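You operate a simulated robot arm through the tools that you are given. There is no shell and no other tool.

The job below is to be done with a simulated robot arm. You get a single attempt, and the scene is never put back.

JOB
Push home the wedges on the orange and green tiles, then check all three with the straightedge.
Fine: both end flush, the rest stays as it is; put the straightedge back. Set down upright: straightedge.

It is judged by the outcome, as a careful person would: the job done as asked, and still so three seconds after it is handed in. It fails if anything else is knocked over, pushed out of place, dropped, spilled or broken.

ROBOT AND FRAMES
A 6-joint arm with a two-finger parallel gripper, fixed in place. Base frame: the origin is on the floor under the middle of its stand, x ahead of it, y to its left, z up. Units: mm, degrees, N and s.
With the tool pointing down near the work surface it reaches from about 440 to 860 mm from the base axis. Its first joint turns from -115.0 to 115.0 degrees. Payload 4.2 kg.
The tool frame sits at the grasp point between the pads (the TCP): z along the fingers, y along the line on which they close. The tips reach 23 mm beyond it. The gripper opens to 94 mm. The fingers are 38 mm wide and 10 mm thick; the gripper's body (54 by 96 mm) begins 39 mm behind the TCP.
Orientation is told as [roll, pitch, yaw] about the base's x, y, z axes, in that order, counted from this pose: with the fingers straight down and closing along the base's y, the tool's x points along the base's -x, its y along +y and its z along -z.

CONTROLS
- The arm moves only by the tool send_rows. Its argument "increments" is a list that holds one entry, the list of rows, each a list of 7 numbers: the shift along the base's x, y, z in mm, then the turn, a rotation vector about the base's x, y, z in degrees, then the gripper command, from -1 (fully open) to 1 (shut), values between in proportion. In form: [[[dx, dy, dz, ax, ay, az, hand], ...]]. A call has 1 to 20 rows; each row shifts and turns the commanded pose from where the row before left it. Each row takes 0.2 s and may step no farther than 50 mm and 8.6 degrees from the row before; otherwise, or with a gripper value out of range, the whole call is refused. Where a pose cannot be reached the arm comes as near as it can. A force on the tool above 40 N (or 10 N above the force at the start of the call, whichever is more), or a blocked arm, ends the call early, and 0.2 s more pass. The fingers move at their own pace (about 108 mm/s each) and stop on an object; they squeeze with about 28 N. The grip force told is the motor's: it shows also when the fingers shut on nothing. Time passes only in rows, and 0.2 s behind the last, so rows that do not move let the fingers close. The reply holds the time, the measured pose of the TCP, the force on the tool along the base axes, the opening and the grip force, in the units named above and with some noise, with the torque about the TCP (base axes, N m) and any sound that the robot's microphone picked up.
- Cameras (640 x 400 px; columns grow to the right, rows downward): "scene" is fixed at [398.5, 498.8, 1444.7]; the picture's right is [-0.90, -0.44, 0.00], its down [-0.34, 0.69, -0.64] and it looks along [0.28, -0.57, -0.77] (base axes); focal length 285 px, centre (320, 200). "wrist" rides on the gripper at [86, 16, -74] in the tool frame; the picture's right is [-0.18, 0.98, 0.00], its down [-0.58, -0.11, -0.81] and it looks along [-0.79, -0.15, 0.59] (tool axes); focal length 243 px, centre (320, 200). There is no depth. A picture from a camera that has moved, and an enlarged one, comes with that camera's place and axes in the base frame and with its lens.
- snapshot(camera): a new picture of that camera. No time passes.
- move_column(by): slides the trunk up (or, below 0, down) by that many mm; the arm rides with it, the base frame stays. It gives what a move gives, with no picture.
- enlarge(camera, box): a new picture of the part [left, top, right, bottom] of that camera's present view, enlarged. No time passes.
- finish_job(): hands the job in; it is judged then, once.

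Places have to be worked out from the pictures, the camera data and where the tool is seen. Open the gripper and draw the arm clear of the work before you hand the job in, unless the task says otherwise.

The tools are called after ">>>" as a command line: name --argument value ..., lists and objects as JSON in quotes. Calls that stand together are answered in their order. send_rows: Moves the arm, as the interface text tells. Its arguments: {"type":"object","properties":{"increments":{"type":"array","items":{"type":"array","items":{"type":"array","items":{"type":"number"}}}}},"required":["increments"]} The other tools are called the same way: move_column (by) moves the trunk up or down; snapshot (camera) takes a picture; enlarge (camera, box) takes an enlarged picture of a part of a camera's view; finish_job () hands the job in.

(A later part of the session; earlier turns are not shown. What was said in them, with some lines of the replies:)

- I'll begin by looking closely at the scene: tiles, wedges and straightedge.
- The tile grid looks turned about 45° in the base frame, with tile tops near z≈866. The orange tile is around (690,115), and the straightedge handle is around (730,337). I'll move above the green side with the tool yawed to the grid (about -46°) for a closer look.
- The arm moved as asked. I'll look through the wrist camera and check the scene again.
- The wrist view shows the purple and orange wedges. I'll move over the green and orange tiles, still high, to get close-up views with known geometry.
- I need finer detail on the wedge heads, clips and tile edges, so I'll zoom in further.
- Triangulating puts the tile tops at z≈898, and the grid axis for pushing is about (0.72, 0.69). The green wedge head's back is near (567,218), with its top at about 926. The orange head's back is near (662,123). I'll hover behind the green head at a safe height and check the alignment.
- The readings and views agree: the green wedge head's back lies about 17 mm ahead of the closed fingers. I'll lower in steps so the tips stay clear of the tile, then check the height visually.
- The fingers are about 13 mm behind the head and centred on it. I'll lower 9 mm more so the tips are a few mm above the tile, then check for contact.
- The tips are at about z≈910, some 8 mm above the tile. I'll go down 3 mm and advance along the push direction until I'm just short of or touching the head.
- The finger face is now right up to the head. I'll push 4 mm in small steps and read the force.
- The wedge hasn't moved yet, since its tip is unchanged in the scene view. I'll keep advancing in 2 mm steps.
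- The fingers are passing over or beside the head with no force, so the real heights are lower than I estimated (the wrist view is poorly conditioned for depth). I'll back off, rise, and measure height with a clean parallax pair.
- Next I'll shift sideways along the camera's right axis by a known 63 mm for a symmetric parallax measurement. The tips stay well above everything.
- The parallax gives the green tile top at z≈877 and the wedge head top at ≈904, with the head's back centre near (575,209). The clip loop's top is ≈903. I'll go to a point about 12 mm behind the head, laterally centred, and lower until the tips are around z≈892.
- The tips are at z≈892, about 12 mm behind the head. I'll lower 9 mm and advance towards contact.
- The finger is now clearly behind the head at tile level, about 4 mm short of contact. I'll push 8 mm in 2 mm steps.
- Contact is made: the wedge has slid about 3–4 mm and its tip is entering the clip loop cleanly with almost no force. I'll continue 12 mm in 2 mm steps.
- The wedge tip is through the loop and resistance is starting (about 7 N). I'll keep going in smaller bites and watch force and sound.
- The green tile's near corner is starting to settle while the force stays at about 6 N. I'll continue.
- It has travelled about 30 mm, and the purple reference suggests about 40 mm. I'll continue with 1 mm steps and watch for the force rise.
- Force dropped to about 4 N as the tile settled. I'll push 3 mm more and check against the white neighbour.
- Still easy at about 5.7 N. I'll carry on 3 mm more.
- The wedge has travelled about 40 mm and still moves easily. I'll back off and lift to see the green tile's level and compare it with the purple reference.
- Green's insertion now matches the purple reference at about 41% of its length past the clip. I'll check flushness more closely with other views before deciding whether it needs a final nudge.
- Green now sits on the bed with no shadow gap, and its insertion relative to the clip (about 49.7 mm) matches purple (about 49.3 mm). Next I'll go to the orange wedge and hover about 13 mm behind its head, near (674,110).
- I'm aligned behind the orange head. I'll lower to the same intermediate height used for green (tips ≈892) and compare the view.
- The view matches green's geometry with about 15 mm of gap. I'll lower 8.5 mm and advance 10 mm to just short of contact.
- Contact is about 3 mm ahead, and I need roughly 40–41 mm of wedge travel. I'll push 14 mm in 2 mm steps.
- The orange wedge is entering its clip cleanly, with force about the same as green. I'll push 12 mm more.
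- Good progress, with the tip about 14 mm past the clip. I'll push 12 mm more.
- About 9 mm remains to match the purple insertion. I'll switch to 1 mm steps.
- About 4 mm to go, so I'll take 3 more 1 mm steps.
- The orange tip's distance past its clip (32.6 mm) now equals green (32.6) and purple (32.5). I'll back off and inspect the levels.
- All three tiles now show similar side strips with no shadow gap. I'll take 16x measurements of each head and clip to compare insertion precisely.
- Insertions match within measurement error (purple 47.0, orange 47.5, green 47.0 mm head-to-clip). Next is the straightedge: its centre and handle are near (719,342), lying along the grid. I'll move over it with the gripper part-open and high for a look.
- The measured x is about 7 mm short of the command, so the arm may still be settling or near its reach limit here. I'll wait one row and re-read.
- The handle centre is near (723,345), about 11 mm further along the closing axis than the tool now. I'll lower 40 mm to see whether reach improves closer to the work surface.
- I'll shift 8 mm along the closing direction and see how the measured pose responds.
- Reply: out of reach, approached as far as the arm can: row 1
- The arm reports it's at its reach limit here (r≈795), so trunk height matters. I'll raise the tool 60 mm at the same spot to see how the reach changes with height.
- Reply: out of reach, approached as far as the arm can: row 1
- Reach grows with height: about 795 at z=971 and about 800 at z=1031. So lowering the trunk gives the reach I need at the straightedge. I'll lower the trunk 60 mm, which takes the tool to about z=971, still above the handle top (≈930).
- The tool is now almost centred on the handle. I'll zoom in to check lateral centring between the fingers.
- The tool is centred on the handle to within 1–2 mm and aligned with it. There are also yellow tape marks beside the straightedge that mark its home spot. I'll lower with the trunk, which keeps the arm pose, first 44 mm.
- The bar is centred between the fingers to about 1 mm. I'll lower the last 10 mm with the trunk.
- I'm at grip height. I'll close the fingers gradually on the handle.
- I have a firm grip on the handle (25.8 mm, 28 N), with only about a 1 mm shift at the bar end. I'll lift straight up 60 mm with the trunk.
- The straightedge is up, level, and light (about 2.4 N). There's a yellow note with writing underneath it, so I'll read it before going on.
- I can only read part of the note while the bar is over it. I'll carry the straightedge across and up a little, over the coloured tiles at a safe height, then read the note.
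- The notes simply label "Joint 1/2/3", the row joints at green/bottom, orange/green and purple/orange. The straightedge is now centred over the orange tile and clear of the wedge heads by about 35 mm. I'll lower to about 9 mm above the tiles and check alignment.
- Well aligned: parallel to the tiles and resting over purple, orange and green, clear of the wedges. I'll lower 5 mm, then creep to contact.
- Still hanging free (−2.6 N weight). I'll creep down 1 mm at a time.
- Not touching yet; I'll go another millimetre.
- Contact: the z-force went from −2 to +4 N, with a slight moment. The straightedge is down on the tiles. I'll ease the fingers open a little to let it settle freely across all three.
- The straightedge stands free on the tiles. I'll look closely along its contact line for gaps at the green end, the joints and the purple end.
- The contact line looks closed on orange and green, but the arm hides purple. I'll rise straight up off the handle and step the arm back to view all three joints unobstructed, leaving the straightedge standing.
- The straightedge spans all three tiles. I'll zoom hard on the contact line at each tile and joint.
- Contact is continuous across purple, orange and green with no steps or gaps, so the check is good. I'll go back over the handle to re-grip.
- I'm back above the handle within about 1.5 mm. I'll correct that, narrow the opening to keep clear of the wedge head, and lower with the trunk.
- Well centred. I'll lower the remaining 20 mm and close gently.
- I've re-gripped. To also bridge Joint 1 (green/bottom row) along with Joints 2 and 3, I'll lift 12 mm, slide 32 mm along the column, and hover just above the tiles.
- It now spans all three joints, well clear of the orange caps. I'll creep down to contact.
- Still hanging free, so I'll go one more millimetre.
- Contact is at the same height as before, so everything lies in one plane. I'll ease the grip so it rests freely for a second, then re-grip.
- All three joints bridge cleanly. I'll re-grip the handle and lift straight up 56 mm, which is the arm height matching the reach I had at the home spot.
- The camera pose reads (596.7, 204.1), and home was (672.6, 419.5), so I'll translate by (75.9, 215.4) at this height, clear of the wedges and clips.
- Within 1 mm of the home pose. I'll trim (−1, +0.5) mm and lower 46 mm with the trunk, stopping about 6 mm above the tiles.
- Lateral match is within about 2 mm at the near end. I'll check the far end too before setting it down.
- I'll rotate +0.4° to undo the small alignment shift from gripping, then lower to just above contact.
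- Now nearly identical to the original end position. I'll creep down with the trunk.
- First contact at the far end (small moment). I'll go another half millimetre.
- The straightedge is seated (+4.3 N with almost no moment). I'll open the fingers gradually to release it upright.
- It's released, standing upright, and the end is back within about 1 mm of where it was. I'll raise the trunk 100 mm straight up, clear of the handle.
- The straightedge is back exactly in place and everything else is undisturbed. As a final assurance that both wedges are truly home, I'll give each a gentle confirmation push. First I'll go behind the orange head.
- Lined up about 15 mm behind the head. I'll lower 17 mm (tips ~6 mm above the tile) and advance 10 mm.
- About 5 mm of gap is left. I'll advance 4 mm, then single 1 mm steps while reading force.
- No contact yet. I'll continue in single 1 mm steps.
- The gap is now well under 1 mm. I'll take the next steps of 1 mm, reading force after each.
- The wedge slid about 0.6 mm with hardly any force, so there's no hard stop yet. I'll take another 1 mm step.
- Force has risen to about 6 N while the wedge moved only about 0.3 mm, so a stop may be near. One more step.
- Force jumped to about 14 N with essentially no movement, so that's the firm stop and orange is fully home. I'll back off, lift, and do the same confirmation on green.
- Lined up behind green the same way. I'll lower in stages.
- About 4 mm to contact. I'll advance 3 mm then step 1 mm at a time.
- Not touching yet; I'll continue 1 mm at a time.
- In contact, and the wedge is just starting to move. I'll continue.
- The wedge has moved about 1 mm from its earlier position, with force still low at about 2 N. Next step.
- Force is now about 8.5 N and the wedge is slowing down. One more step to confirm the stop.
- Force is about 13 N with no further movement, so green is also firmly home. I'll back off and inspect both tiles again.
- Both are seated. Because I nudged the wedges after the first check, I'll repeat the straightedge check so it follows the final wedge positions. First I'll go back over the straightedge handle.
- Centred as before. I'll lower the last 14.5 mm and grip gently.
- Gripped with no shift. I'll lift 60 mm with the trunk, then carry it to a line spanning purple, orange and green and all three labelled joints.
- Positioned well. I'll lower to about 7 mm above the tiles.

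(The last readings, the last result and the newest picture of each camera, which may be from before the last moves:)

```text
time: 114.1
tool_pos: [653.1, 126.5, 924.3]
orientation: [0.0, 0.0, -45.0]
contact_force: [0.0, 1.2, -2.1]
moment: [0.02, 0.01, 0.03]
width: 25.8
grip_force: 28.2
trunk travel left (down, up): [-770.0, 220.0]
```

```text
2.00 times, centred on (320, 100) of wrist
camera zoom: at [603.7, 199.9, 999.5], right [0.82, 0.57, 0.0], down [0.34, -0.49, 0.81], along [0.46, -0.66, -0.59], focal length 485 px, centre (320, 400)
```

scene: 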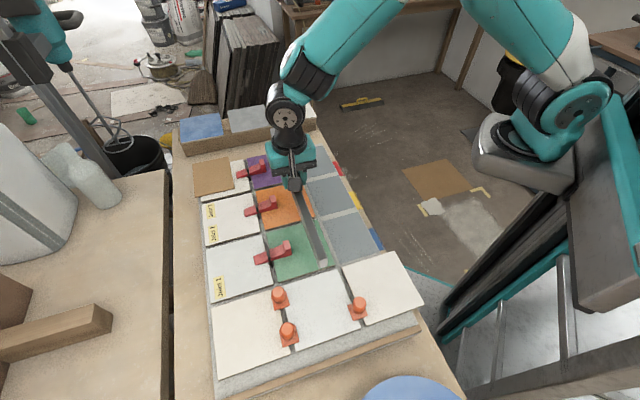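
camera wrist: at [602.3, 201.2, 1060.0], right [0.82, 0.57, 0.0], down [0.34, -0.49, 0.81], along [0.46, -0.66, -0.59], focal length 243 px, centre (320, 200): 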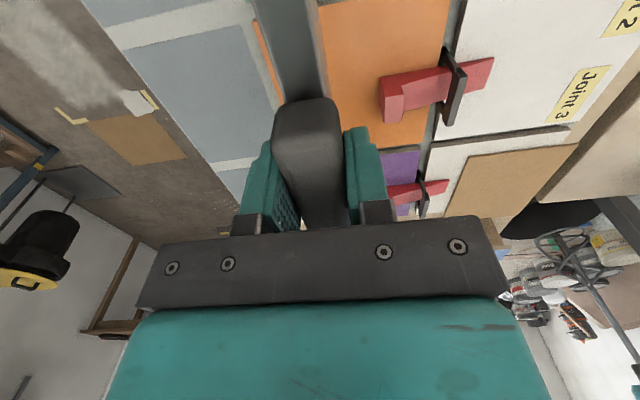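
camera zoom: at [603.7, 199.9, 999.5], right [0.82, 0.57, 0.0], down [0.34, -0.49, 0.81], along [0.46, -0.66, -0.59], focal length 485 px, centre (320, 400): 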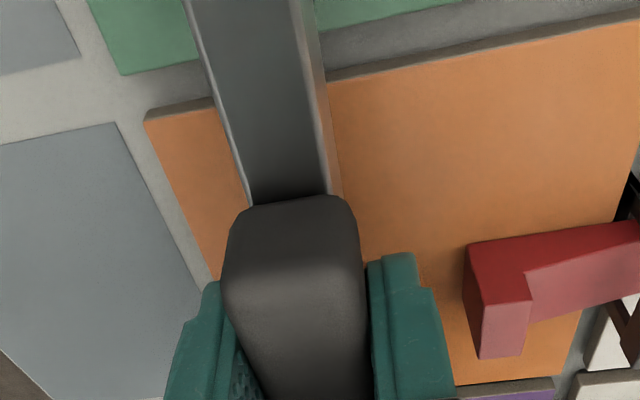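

Parallel to the tiles and clear of the wedges. Camera height is 999.5, with contact expected near 990.4. I'll lower 6 mm, then creep.

>>> send_rows --increments '[[[0, 0, -3, 0, 0, 0, 1], [0, 0, -3, 0, 0, 0, 1], [0, 0, -1, 0, 0, 0, 1], [0, 0, 0, 0, 0, 0, 1]]]'

>>> send_rows --increments '[[[0, 0, -1, 0, 0, 0, 1], [0, 0, 0, 0, 0, 0, 1]]]'

```text
time: 115.1
tool_pos: [652.4, 125.7, 917.3]
orientation: [-0.1, 0.0, -44.9]
contact_force: [-1.0, -0.4, -3.2]
moment: [-0.01, 0.01, 0.01]
width: 26.1
grip_force: 27.9
trunk travel left (down, up): [-770.0, 220.0]
```

```text
time: 115.7
tool_pos: [652.6, 124.4, 917.5]
orientation: [0.0, 0.0, -44.9]
contact_force: [0.3, 0.1, -2.1]
moment: [0.0, 0.05, -0.01]
width: 26.1
grip_force: 27.8
trunk travel left (down, up): [-770.0, 220.0]
```

>>> send_rows --increments '[[[0, 0, -0.7, 0, 0, 0, 1], [0, 0, 0, 0, 0, 0, 1]]]'

```text
time: 116.3
tool_pos: [652.8, 124.6, 917.6]
orientation: [0.0, 0.0, -44.9]
contact_force: [-1.4, -0.1, 1.8]
moment: [-0.06, 0.01, -0.05]
width: 26.0
grip_force: 28.5
trunk travel left (down, up): [-770.0, 220.0]
```

Contact is even this time: +1.8 N and almost zero moment, so the tiles are in one plane. I'll ease the grip, let it rest, and look.

>>> send_rows --increments '[[[0, 0, 0, 0, 0, 0, 0.44], [0, 0, 0, 0, 0, 0, 0.41], [0, 0, 0, 0, 0, 0, 0.38], [0, 0, 0, 0, 0, 0, 0.34], [0, 0, 0, 0, 0, 0, 0.3], [0, 0, 0, 0, 0, 0, 0.3], [0, 0, 0, 0, 0, 0, 0.3], [0, 0, 0, 0, 0, 0, 0.3], [0, 0, 0, 0, 0, 0, 0.3], [0, 0, 0, 0, 0, 0, 0.3], [0, 0, 0, 0, 0, 0, 0.3], [0, 0, 0, 0, 0, 0, 0.3]]]'

>>> enlarge --camera "scene" --box '[270, 205, 350, 255]'

>>> enlarge --camera "scene" --box '[240, 135, 344, 200]'

>>> enlarge --camera "scene" --box '[290, 245, 354, 285]'

```text
time: 118.9
tool_pos: [651.0, 124.3, 917.5]
orientation: [0.1, 0.0, -44.8]
contact_force: [0.5, 0.1, 0.2]
moment: [-0.03, 0.0, -0.02]
width: 32.9
grip_force: 0.0
trunk travel left (down, up): [-770.0, 220.0]
```

```text
8.00 times, centred on (310, 230) of scene
camera zoom: at [398.5, 498.8, 1444.7], right [-0.9, -0.44, 0.0], down [-0.34, 0.69, -0.64], along [0.28, -0.57, -0.77], focal length 2278 px, centre (400, -40)
```

zoom: 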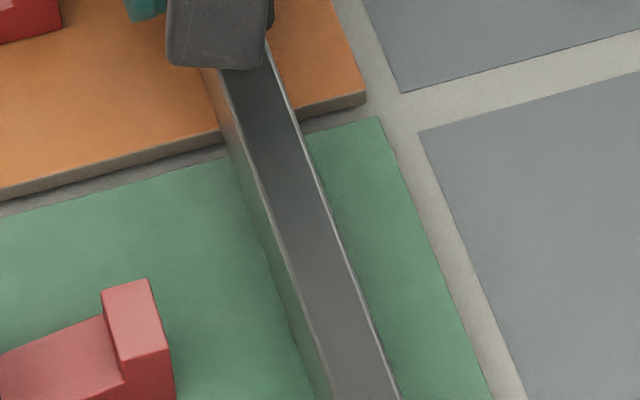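

```text
6.15 times, centred on (292, 168) of scene
camera zoom: at [398.5, 498.8, 1444.7], right [-0.9, -0.44, 0.0], down [-0.34, 0.69, -0.64], along [0.28, -0.57, -0.77], focal length 1753 px, centre (492, 400)
```

zoom: 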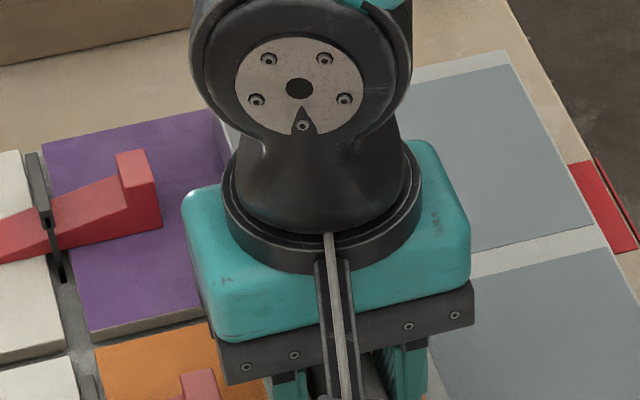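

```text
10.00 times, centred on (322, 265) of scene
camera zoom: at [398.5, 498.8, 1444.7], right [-0.9, -0.44, 0.0], down [-0.34, 0.69, -0.64], along [0.28, -0.57, -0.77], focal length 2848 px, centre (300, -450)
```

zoom: 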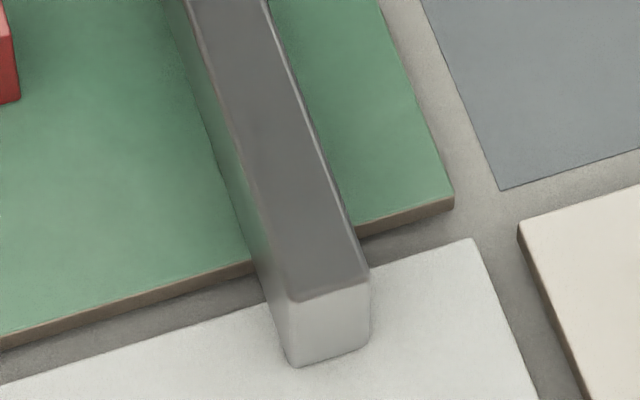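

It sits cleanly across everything, and the check is confirmed with both wedges fully home. I'll re-grip and lift 59 mm.

>>> send_rows --increments '[[[0, 0, 0, 0, 0, 0, 0.38], [0, 0, 0, 0, 0, 0, 0.42], [0, 0, 0, 0, 0, 0, 0.46], [0, 0, 0, 0, 0, 0, 1], [0, 0, 0, 0, 0, 0, 1], [0, 0, 0, 0, 0, 0, 1], [0, 0, 10, 0, 0, 0, 1], [0, 0, 16, 0, 0, 0, 1], [0, 0, 16, 0, 0, 0, 1], [0, 0, 17, 0, 0, 0, 1], [0, 0, 0, 0, 0, 0, 1], [0, 0, 0, 0, 0, 0, 1]]]'

>>> snapshot --camera "wrist"

```text
time: 121.5
tool_pos: [651.2, 125.3, 976.5]
orientation: [0.0, 0.0, -44.8]
contact_force: [-0.4, 1.1, -2.5]
moment: [0.04, -0.01, -0.01]
width: 26.0
grip_force: 27.8
trunk travel left (down, up): [-770.0, 220.0]
```

```text
taken
camera wrist: at [602.3, 198.8, 1051.1], right [0.82, 0.57, 0.0], down [0.34, -0.49, 0.81], along [0.46, -0.66, -0.59], focal length 243 px, centre (320, 200)
```

wrist: 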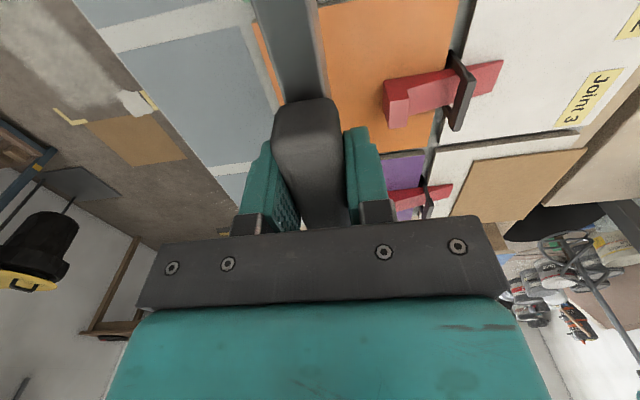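

Translating back home by (70.5, 220.3).

>>> send_rows --increments '[[[11.75, 36.72, 0, 0, 0, 0, 1], [11.75, 36.72, 0, 0, 0, 0, 1], [11.75, 36.72, 0, 0, 0, 0, 1], [11.75, 36.72, 0, 0, 0, 0, 1], [11.75, 36.72, 0, 0, 0, 0, 1], [11.75, 36.7, 0, 0, 0, 0, 1], [0, 0, 0, 0, 0, 0, 1], [0, 0, 0, 0, 0, 0, 1]]]'

>>> snapshot --camera "wrist"

```text
time: 123.3
tool_pos: [721.8, 341.6, 976.3]
orientation: [0.0, 0.0, -44.9]
contact_force: [0.5, 0.5, -3.7]
moment: [-0.01, -0.01, 0.0]
width: 26.0
grip_force: 27.4
out of reach, approached as far as the arm can: row 6
trunk travel left (down, up): [-770.0, 220.0]
```

```text
taken
camera wrist: at [672.7, 414.5, 1050.5], right [0.82, 0.57, 0.0], down [0.34, -0.49, 0.81], along [0.46, -0.66, -0.59], focal length 243 px, centre (320, 200)
```

wrist: 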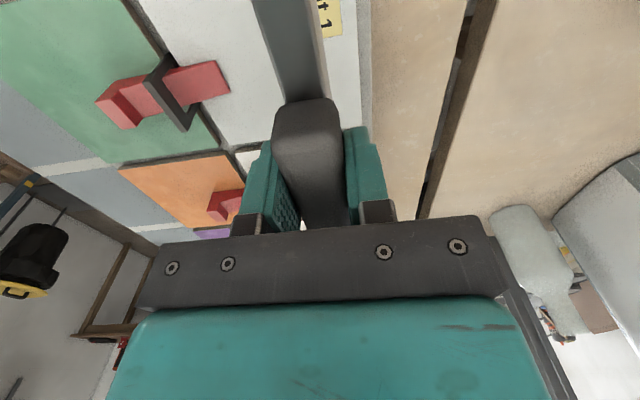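

It stopped 4.6 mm short in y at the reach edge. I'll raise slightly (which extends reach) and move the last bit.

>>> send_rows --increments '[[[0, 0, 20, 0, 0, 0, 1], [-0.5, 2.3, 0, 0, 0, 0, 1], [0, 2.3, 0, 0, 0, 0, 1], [0, 0, 0, 0, 0, 0, 1], [0, 0, 0, 0, 0, 0, 1]]]'

>>> enlarge --camera "wrist" --box '[160, 0, 480, 200]'

```text
time: 124.5
tool_pos: [720.3, 346.4, 997.3]
orientation: [0.1, 0.0, -45.0]
contact_force: [-0.2, 0.7, -2.8]
moment: [0.02, 0.03, -0.01]
width: 25.5
grip_force: 28.3
trunk travel left (down, up): [-770.0, 220.0]
```

```text
2.00 times, centred on (320, 100) of wrist
camera zoom: at [671.1, 419.9, 1071.9], right [0.82, 0.57, 0.0], down [0.34, -0.49, 0.81], along [0.46, -0.66, -0.59], focal length 485 px, centre (320, 400)
```

zoom: 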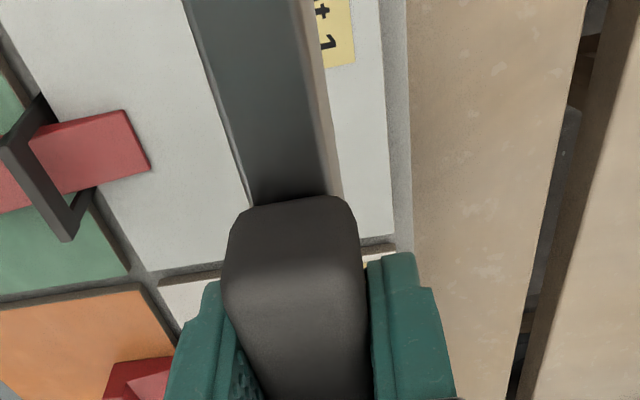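

Within 2 mm. I'll trim (+1.5, −0.7) and lower 74 mm with the trunk, stopping about 7 mm above.

>>> send_rows --increments '[[[1.5, -0.7, 0, 0, 0, 0, 1], [0, 0, 0, 0, 0, 0, 1]]]'

>>> move_column --by -74

>>> enlarge --camera "wrist" --box '[160, 0, 480, 200]'

>>> enlarge --camera "scene" --box '[200, 330, 280, 380]'

```text
time: 125.1
tool_pos: [721.6, 345.5, 997.1]
orientation: [0.0, 0.1, -44.9]
contact_force: [0.3, 0.0, -2.8]
moment: [0.02, 0.01, 0.0]
width: 25.7
grip_force: 27.9
trunk travel left (down, up): [-770.0, 220.0]
```

```text
time: 126.2
tool_pos: [722.5, 345.5, 923.8]
orientation: [0.0, -0.1, -44.9]
contact_force: [-0.6, -0.5, -1.9]
moment: [0.03, 0.03, -0.02]
width: 25.8
grip_force: 27.7
trunk travel left (down, up): [-696.0, 294.0]
```

```text
2.00 times, centred on (320, 100) of wrist
camera zoom: at [672.3, 419.5, 997.7], right [0.82, 0.57, 0.0], down [0.33, -0.49, 0.81], along [0.46, -0.66, -0.59], focal length 485 px, centre (320, 400)
```

zoom: 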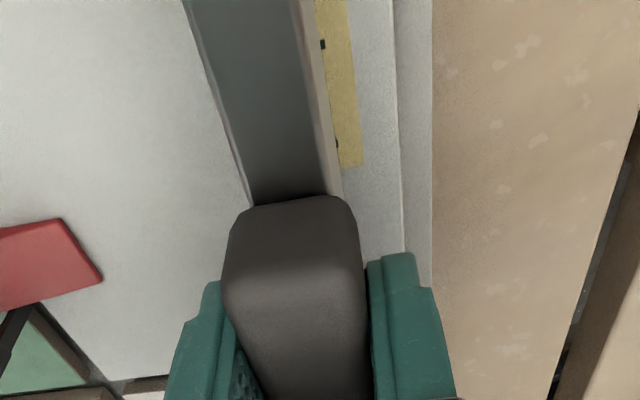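

```text
8.00 times, centred on (240, 355) of scene
camera zoom: at [398.5, 498.8, 1444.7], right [-0.9, -0.44, 0.0], down [-0.34, 0.69, -0.64], along [0.28, -0.57, -0.77], focal length 2278 px, centre (960, -1040)
```

zoom: 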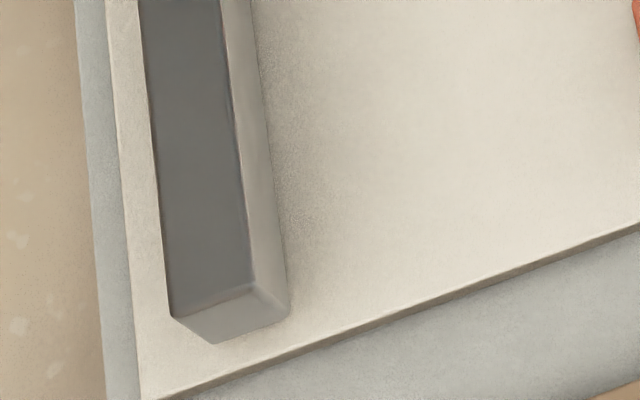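

Within half a millimetre of home. I'll lower 5 mm, then creep to contact.

>>> move_column --by -5.5

>>> move_column --by -1

```text
time: 126.8
tool_pos: [721.2, 346.4, 917.6]
orientation: [0.0, -0.1, -44.8]
contact_force: [0.2, 0.1, -2.0]
moment: [0.01, -0.01, 0.01]
width: 25.7
grip_force: 27.9
trunk travel left (down, up): [-691.0, 299.0]
```

```text
time: 127.3
tool_pos: [720.8, 345.3, 916.2]
orientation: [0.2, 0.0, -44.9]
contact_force: [-0.1, 0.7, 0.7]
moment: [-0.02, 0.11, -0.01]
width: 25.7
grip_force: 28.4
trunk travel left (down, up): [-690.0, 300.0]
```

Contact is made evenly (weight taken, tiny moment). I'll settle 0.4 mm more and then release gradually.

>>> move_column --by -0.4

>>> send_rows --increments '[[[0, 0, 0, 0, 0, 0, 0.45], [0, 0, 0, 0, 0, 0, 0.42], [0, 0, 0, 0, 0, 0, 0.38], [0, 0, 0, 0, 0, 0, 0.34], [0, 0, 0, 0, 0, 0, 0.28], [0, 0, 0, 0, 0, 0, 0.2], [0, 0, 0, 0, 0, 0, 0.1], [0, 0, 0, 0, 0, 0, -0.1], [0, 0, 0, 0, 0, 0, -0.3], [0, 0, 0, 0, 0, 0, -0.3], [0, 0, 0, 0, 0, 0, -0.3]]]'

>>> enlarge --camera "wrist" --box '[160, 0, 480, 200]'

>>> enlarge --camera "scene" --box '[200, 330, 280, 380]'

```text
time: 127.8
tool_pos: [721.1, 346.2, 916.9]
orientation: [0.2, 0.0, -44.9]
contact_force: [-0.6, -0.4, 5.3]
moment: [0.05, 0.22, -0.03]
width: 25.8
grip_force: 28.1
trunk travel left (down, up): [-689.0, 301.0]
```

```text
time: 130.2
tool_pos: [720.4, 346.2, 918.0]
orientation: [0.1, 0.1, -44.9]
contact_force: [0.1, 0.2, 0.0]
moment: [0.01, 0.0, -0.02]
width: 61.2
grip_force: 0.0
trunk travel left (down, up): [-689.0, 301.0]
```

```text
2.00 times, centred on (320, 100) of wrist
camera zoom: at [672.2, 419.5, 990.8], right [0.82, 0.57, 0.0], down [0.33, -0.49, 0.81], along [0.46, -0.66, -0.59], focal length 485 px, centre (320, 400)
```

zoom: 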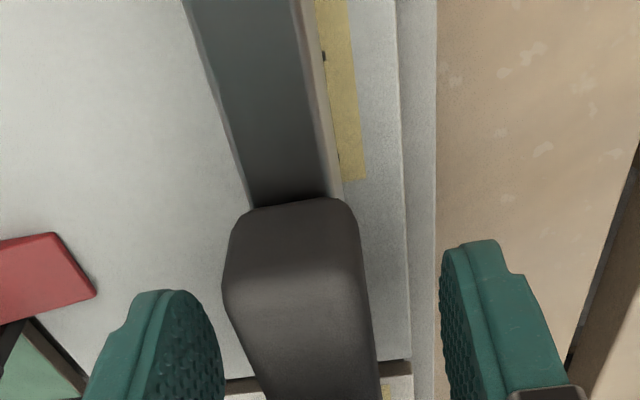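

```text
8.00 times, centred on (240, 355) of scene
camera zoom: at [398.5, 498.8, 1444.7], right [-0.9, -0.44, 0.0], down [-0.34, 0.69, -0.64], along [0.28, -0.57, -0.77], focal length 2278 px, centre (960, -1040)
```

zoom: 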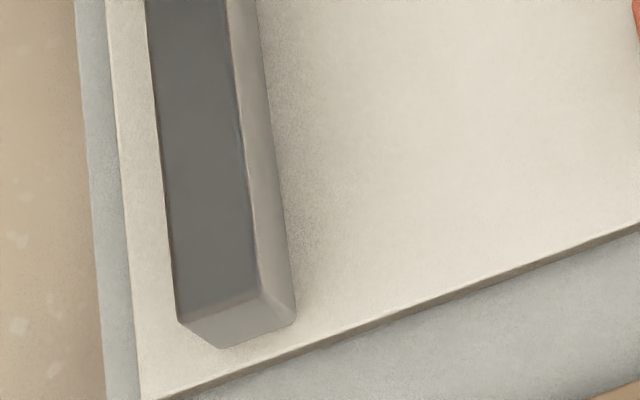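

The straightedge is back upright with its end where it started. I'll lift off with the trunk, retreat the arm clear of the work, and open the gripper.

>>> move_column --by 110

>>> send_rows --increments '[[[-30, -30, 5, 0, 0, 0, -0.3], [-30, -35, 5, 0, 0, 0, -0.3], [-30, -35, 5, 0, 0, 0, -0.3], [-25, -40, 10, 0, 0, 0, -0.3], [-20, -45, 5, 0, 0, 0, -0.5], [-10, -45, 5, 0, 0, 0, -0.8], [0, -48, 0, 0, 0, 0, -1], [0, -48, 0, 0, 0, 0, -1], [0, -48, 0, 0, 0, 0, -1], [0, -48, 0, 0, 0, 0, -1], [0, 0, 0, 0, 0, 0, -1], [0, 0, 0, 0, 0, 0, -1]]]'

>>> snapshot --camera "scene"

>>> enlarge --camera "scene" --box '[190, 180, 270, 230]'

>>> enlarge --camera "scene" --box '[190, 230, 270, 280]'

>>> enlarge --camera "scene" --box '[160, 100, 480, 400]'

```text
time: 131.6
tool_pos: [721.1, 346.2, 1027.8]
orientation: [0.0, 0.0, -44.9]
contact_force: [0.3, 0.3, -0.3]
moment: [0.03, -0.01, -0.04]
width: 61.0
grip_force: 0.1
trunk travel left (down, up): [-799.0, 191.0]
```

```text
time: 134.2
tool_pos: [574.2, -77.0, 1062.7]
orientation: [0.0, 0.1, -45.0]
contact_force: [-0.4, 0.1, -0.4]
moment: [0.06, -0.03, -0.02]
width: 93.7
grip_force: 0.0
trunk travel left (down, up): [-799.0, 191.0]
```

```text
taken
```

scene: 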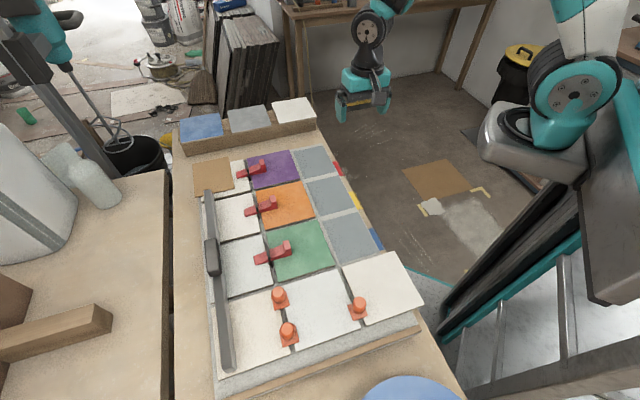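

```text
8.00 times, centred on (230, 205) of scene
camera zoom: at [398.5, 498.8, 1444.7], right [-0.9, -0.44, 0.0], down [-0.34, 0.69, -0.64], along [0.28, -0.57, -0.77], focal length 2278 px, centre (1040, 160)
```

zoom: 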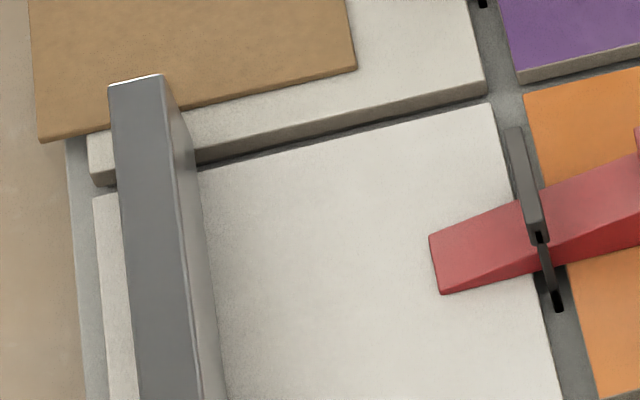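

```text
8.00 times, centred on (230, 255) of scene
camera zoom: at [398.5, 498.8, 1444.7], right [-0.9, -0.44, 0.0], down [-0.34, 0.69, -0.64], along [0.28, -0.57, -0.77], focal length 2278 px, centre (1040, -240)
```

zoom: 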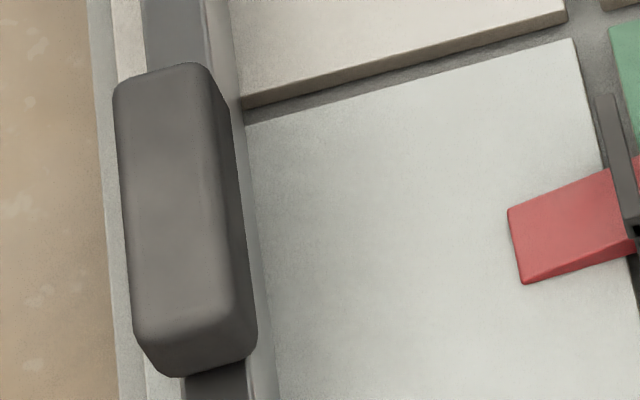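

```text
1.33 times, centred on (320, 250) of scene
camera zoom: at [398.5, 498.8, 1444.7], right [-0.9, -0.44, 0.0], down [-0.34, 0.69, -0.64], along [0.28, -0.57, -0.77], focal length 380 px, centre (320, 133)
```

zoom: 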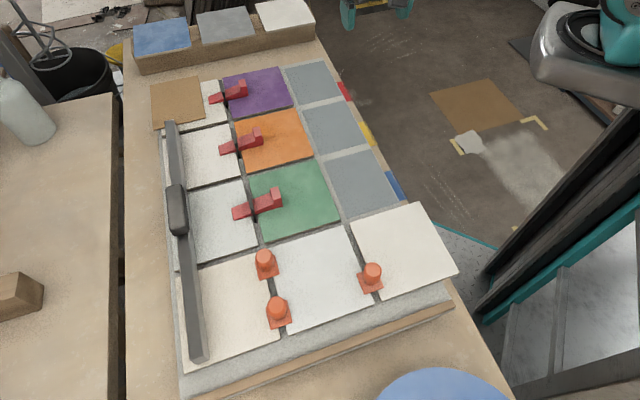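

All checks are done:
- **Wedges:** orange and green are both pushed to a firm stop.
- **Tiles:** all three are flush and were bridged by the straightedge.
- **Straightedge:** it stands upright in its original spot, within about 1–2 mm.
- **Everything else:** purple, the caps and the brown board look undisturbed in the pictures.
- **Arm:** it is clear of the work with the gripper open.

I'm handing the job in.

>>> finish_job

```text
The job is handed in.
```

I pushed the orange and green wedges fully home, and both tiles now sit flush. I've handed the job in but haven't had a result back.

- **Wedges:** Both slid in at a few newtons. At the end each stopped at about 13 N with almost no further movement.
- **Straightedge check:** My first check came before the last 1–1.5 mm of wedge travel. I repeated it with both wedges at their stops, laying the straightedge across purple, orange and green and the three labelled joints. It sat evenly with no visible gaps or steps.
- **Straightedge:** It is back upright on the white tiles, within about 1–2 mm of where it started.
- **Everything else:** The purple wedge, the orange caps and the brown board look undisturbed in the final pictures. The arm is clear of the work with the gripper open.
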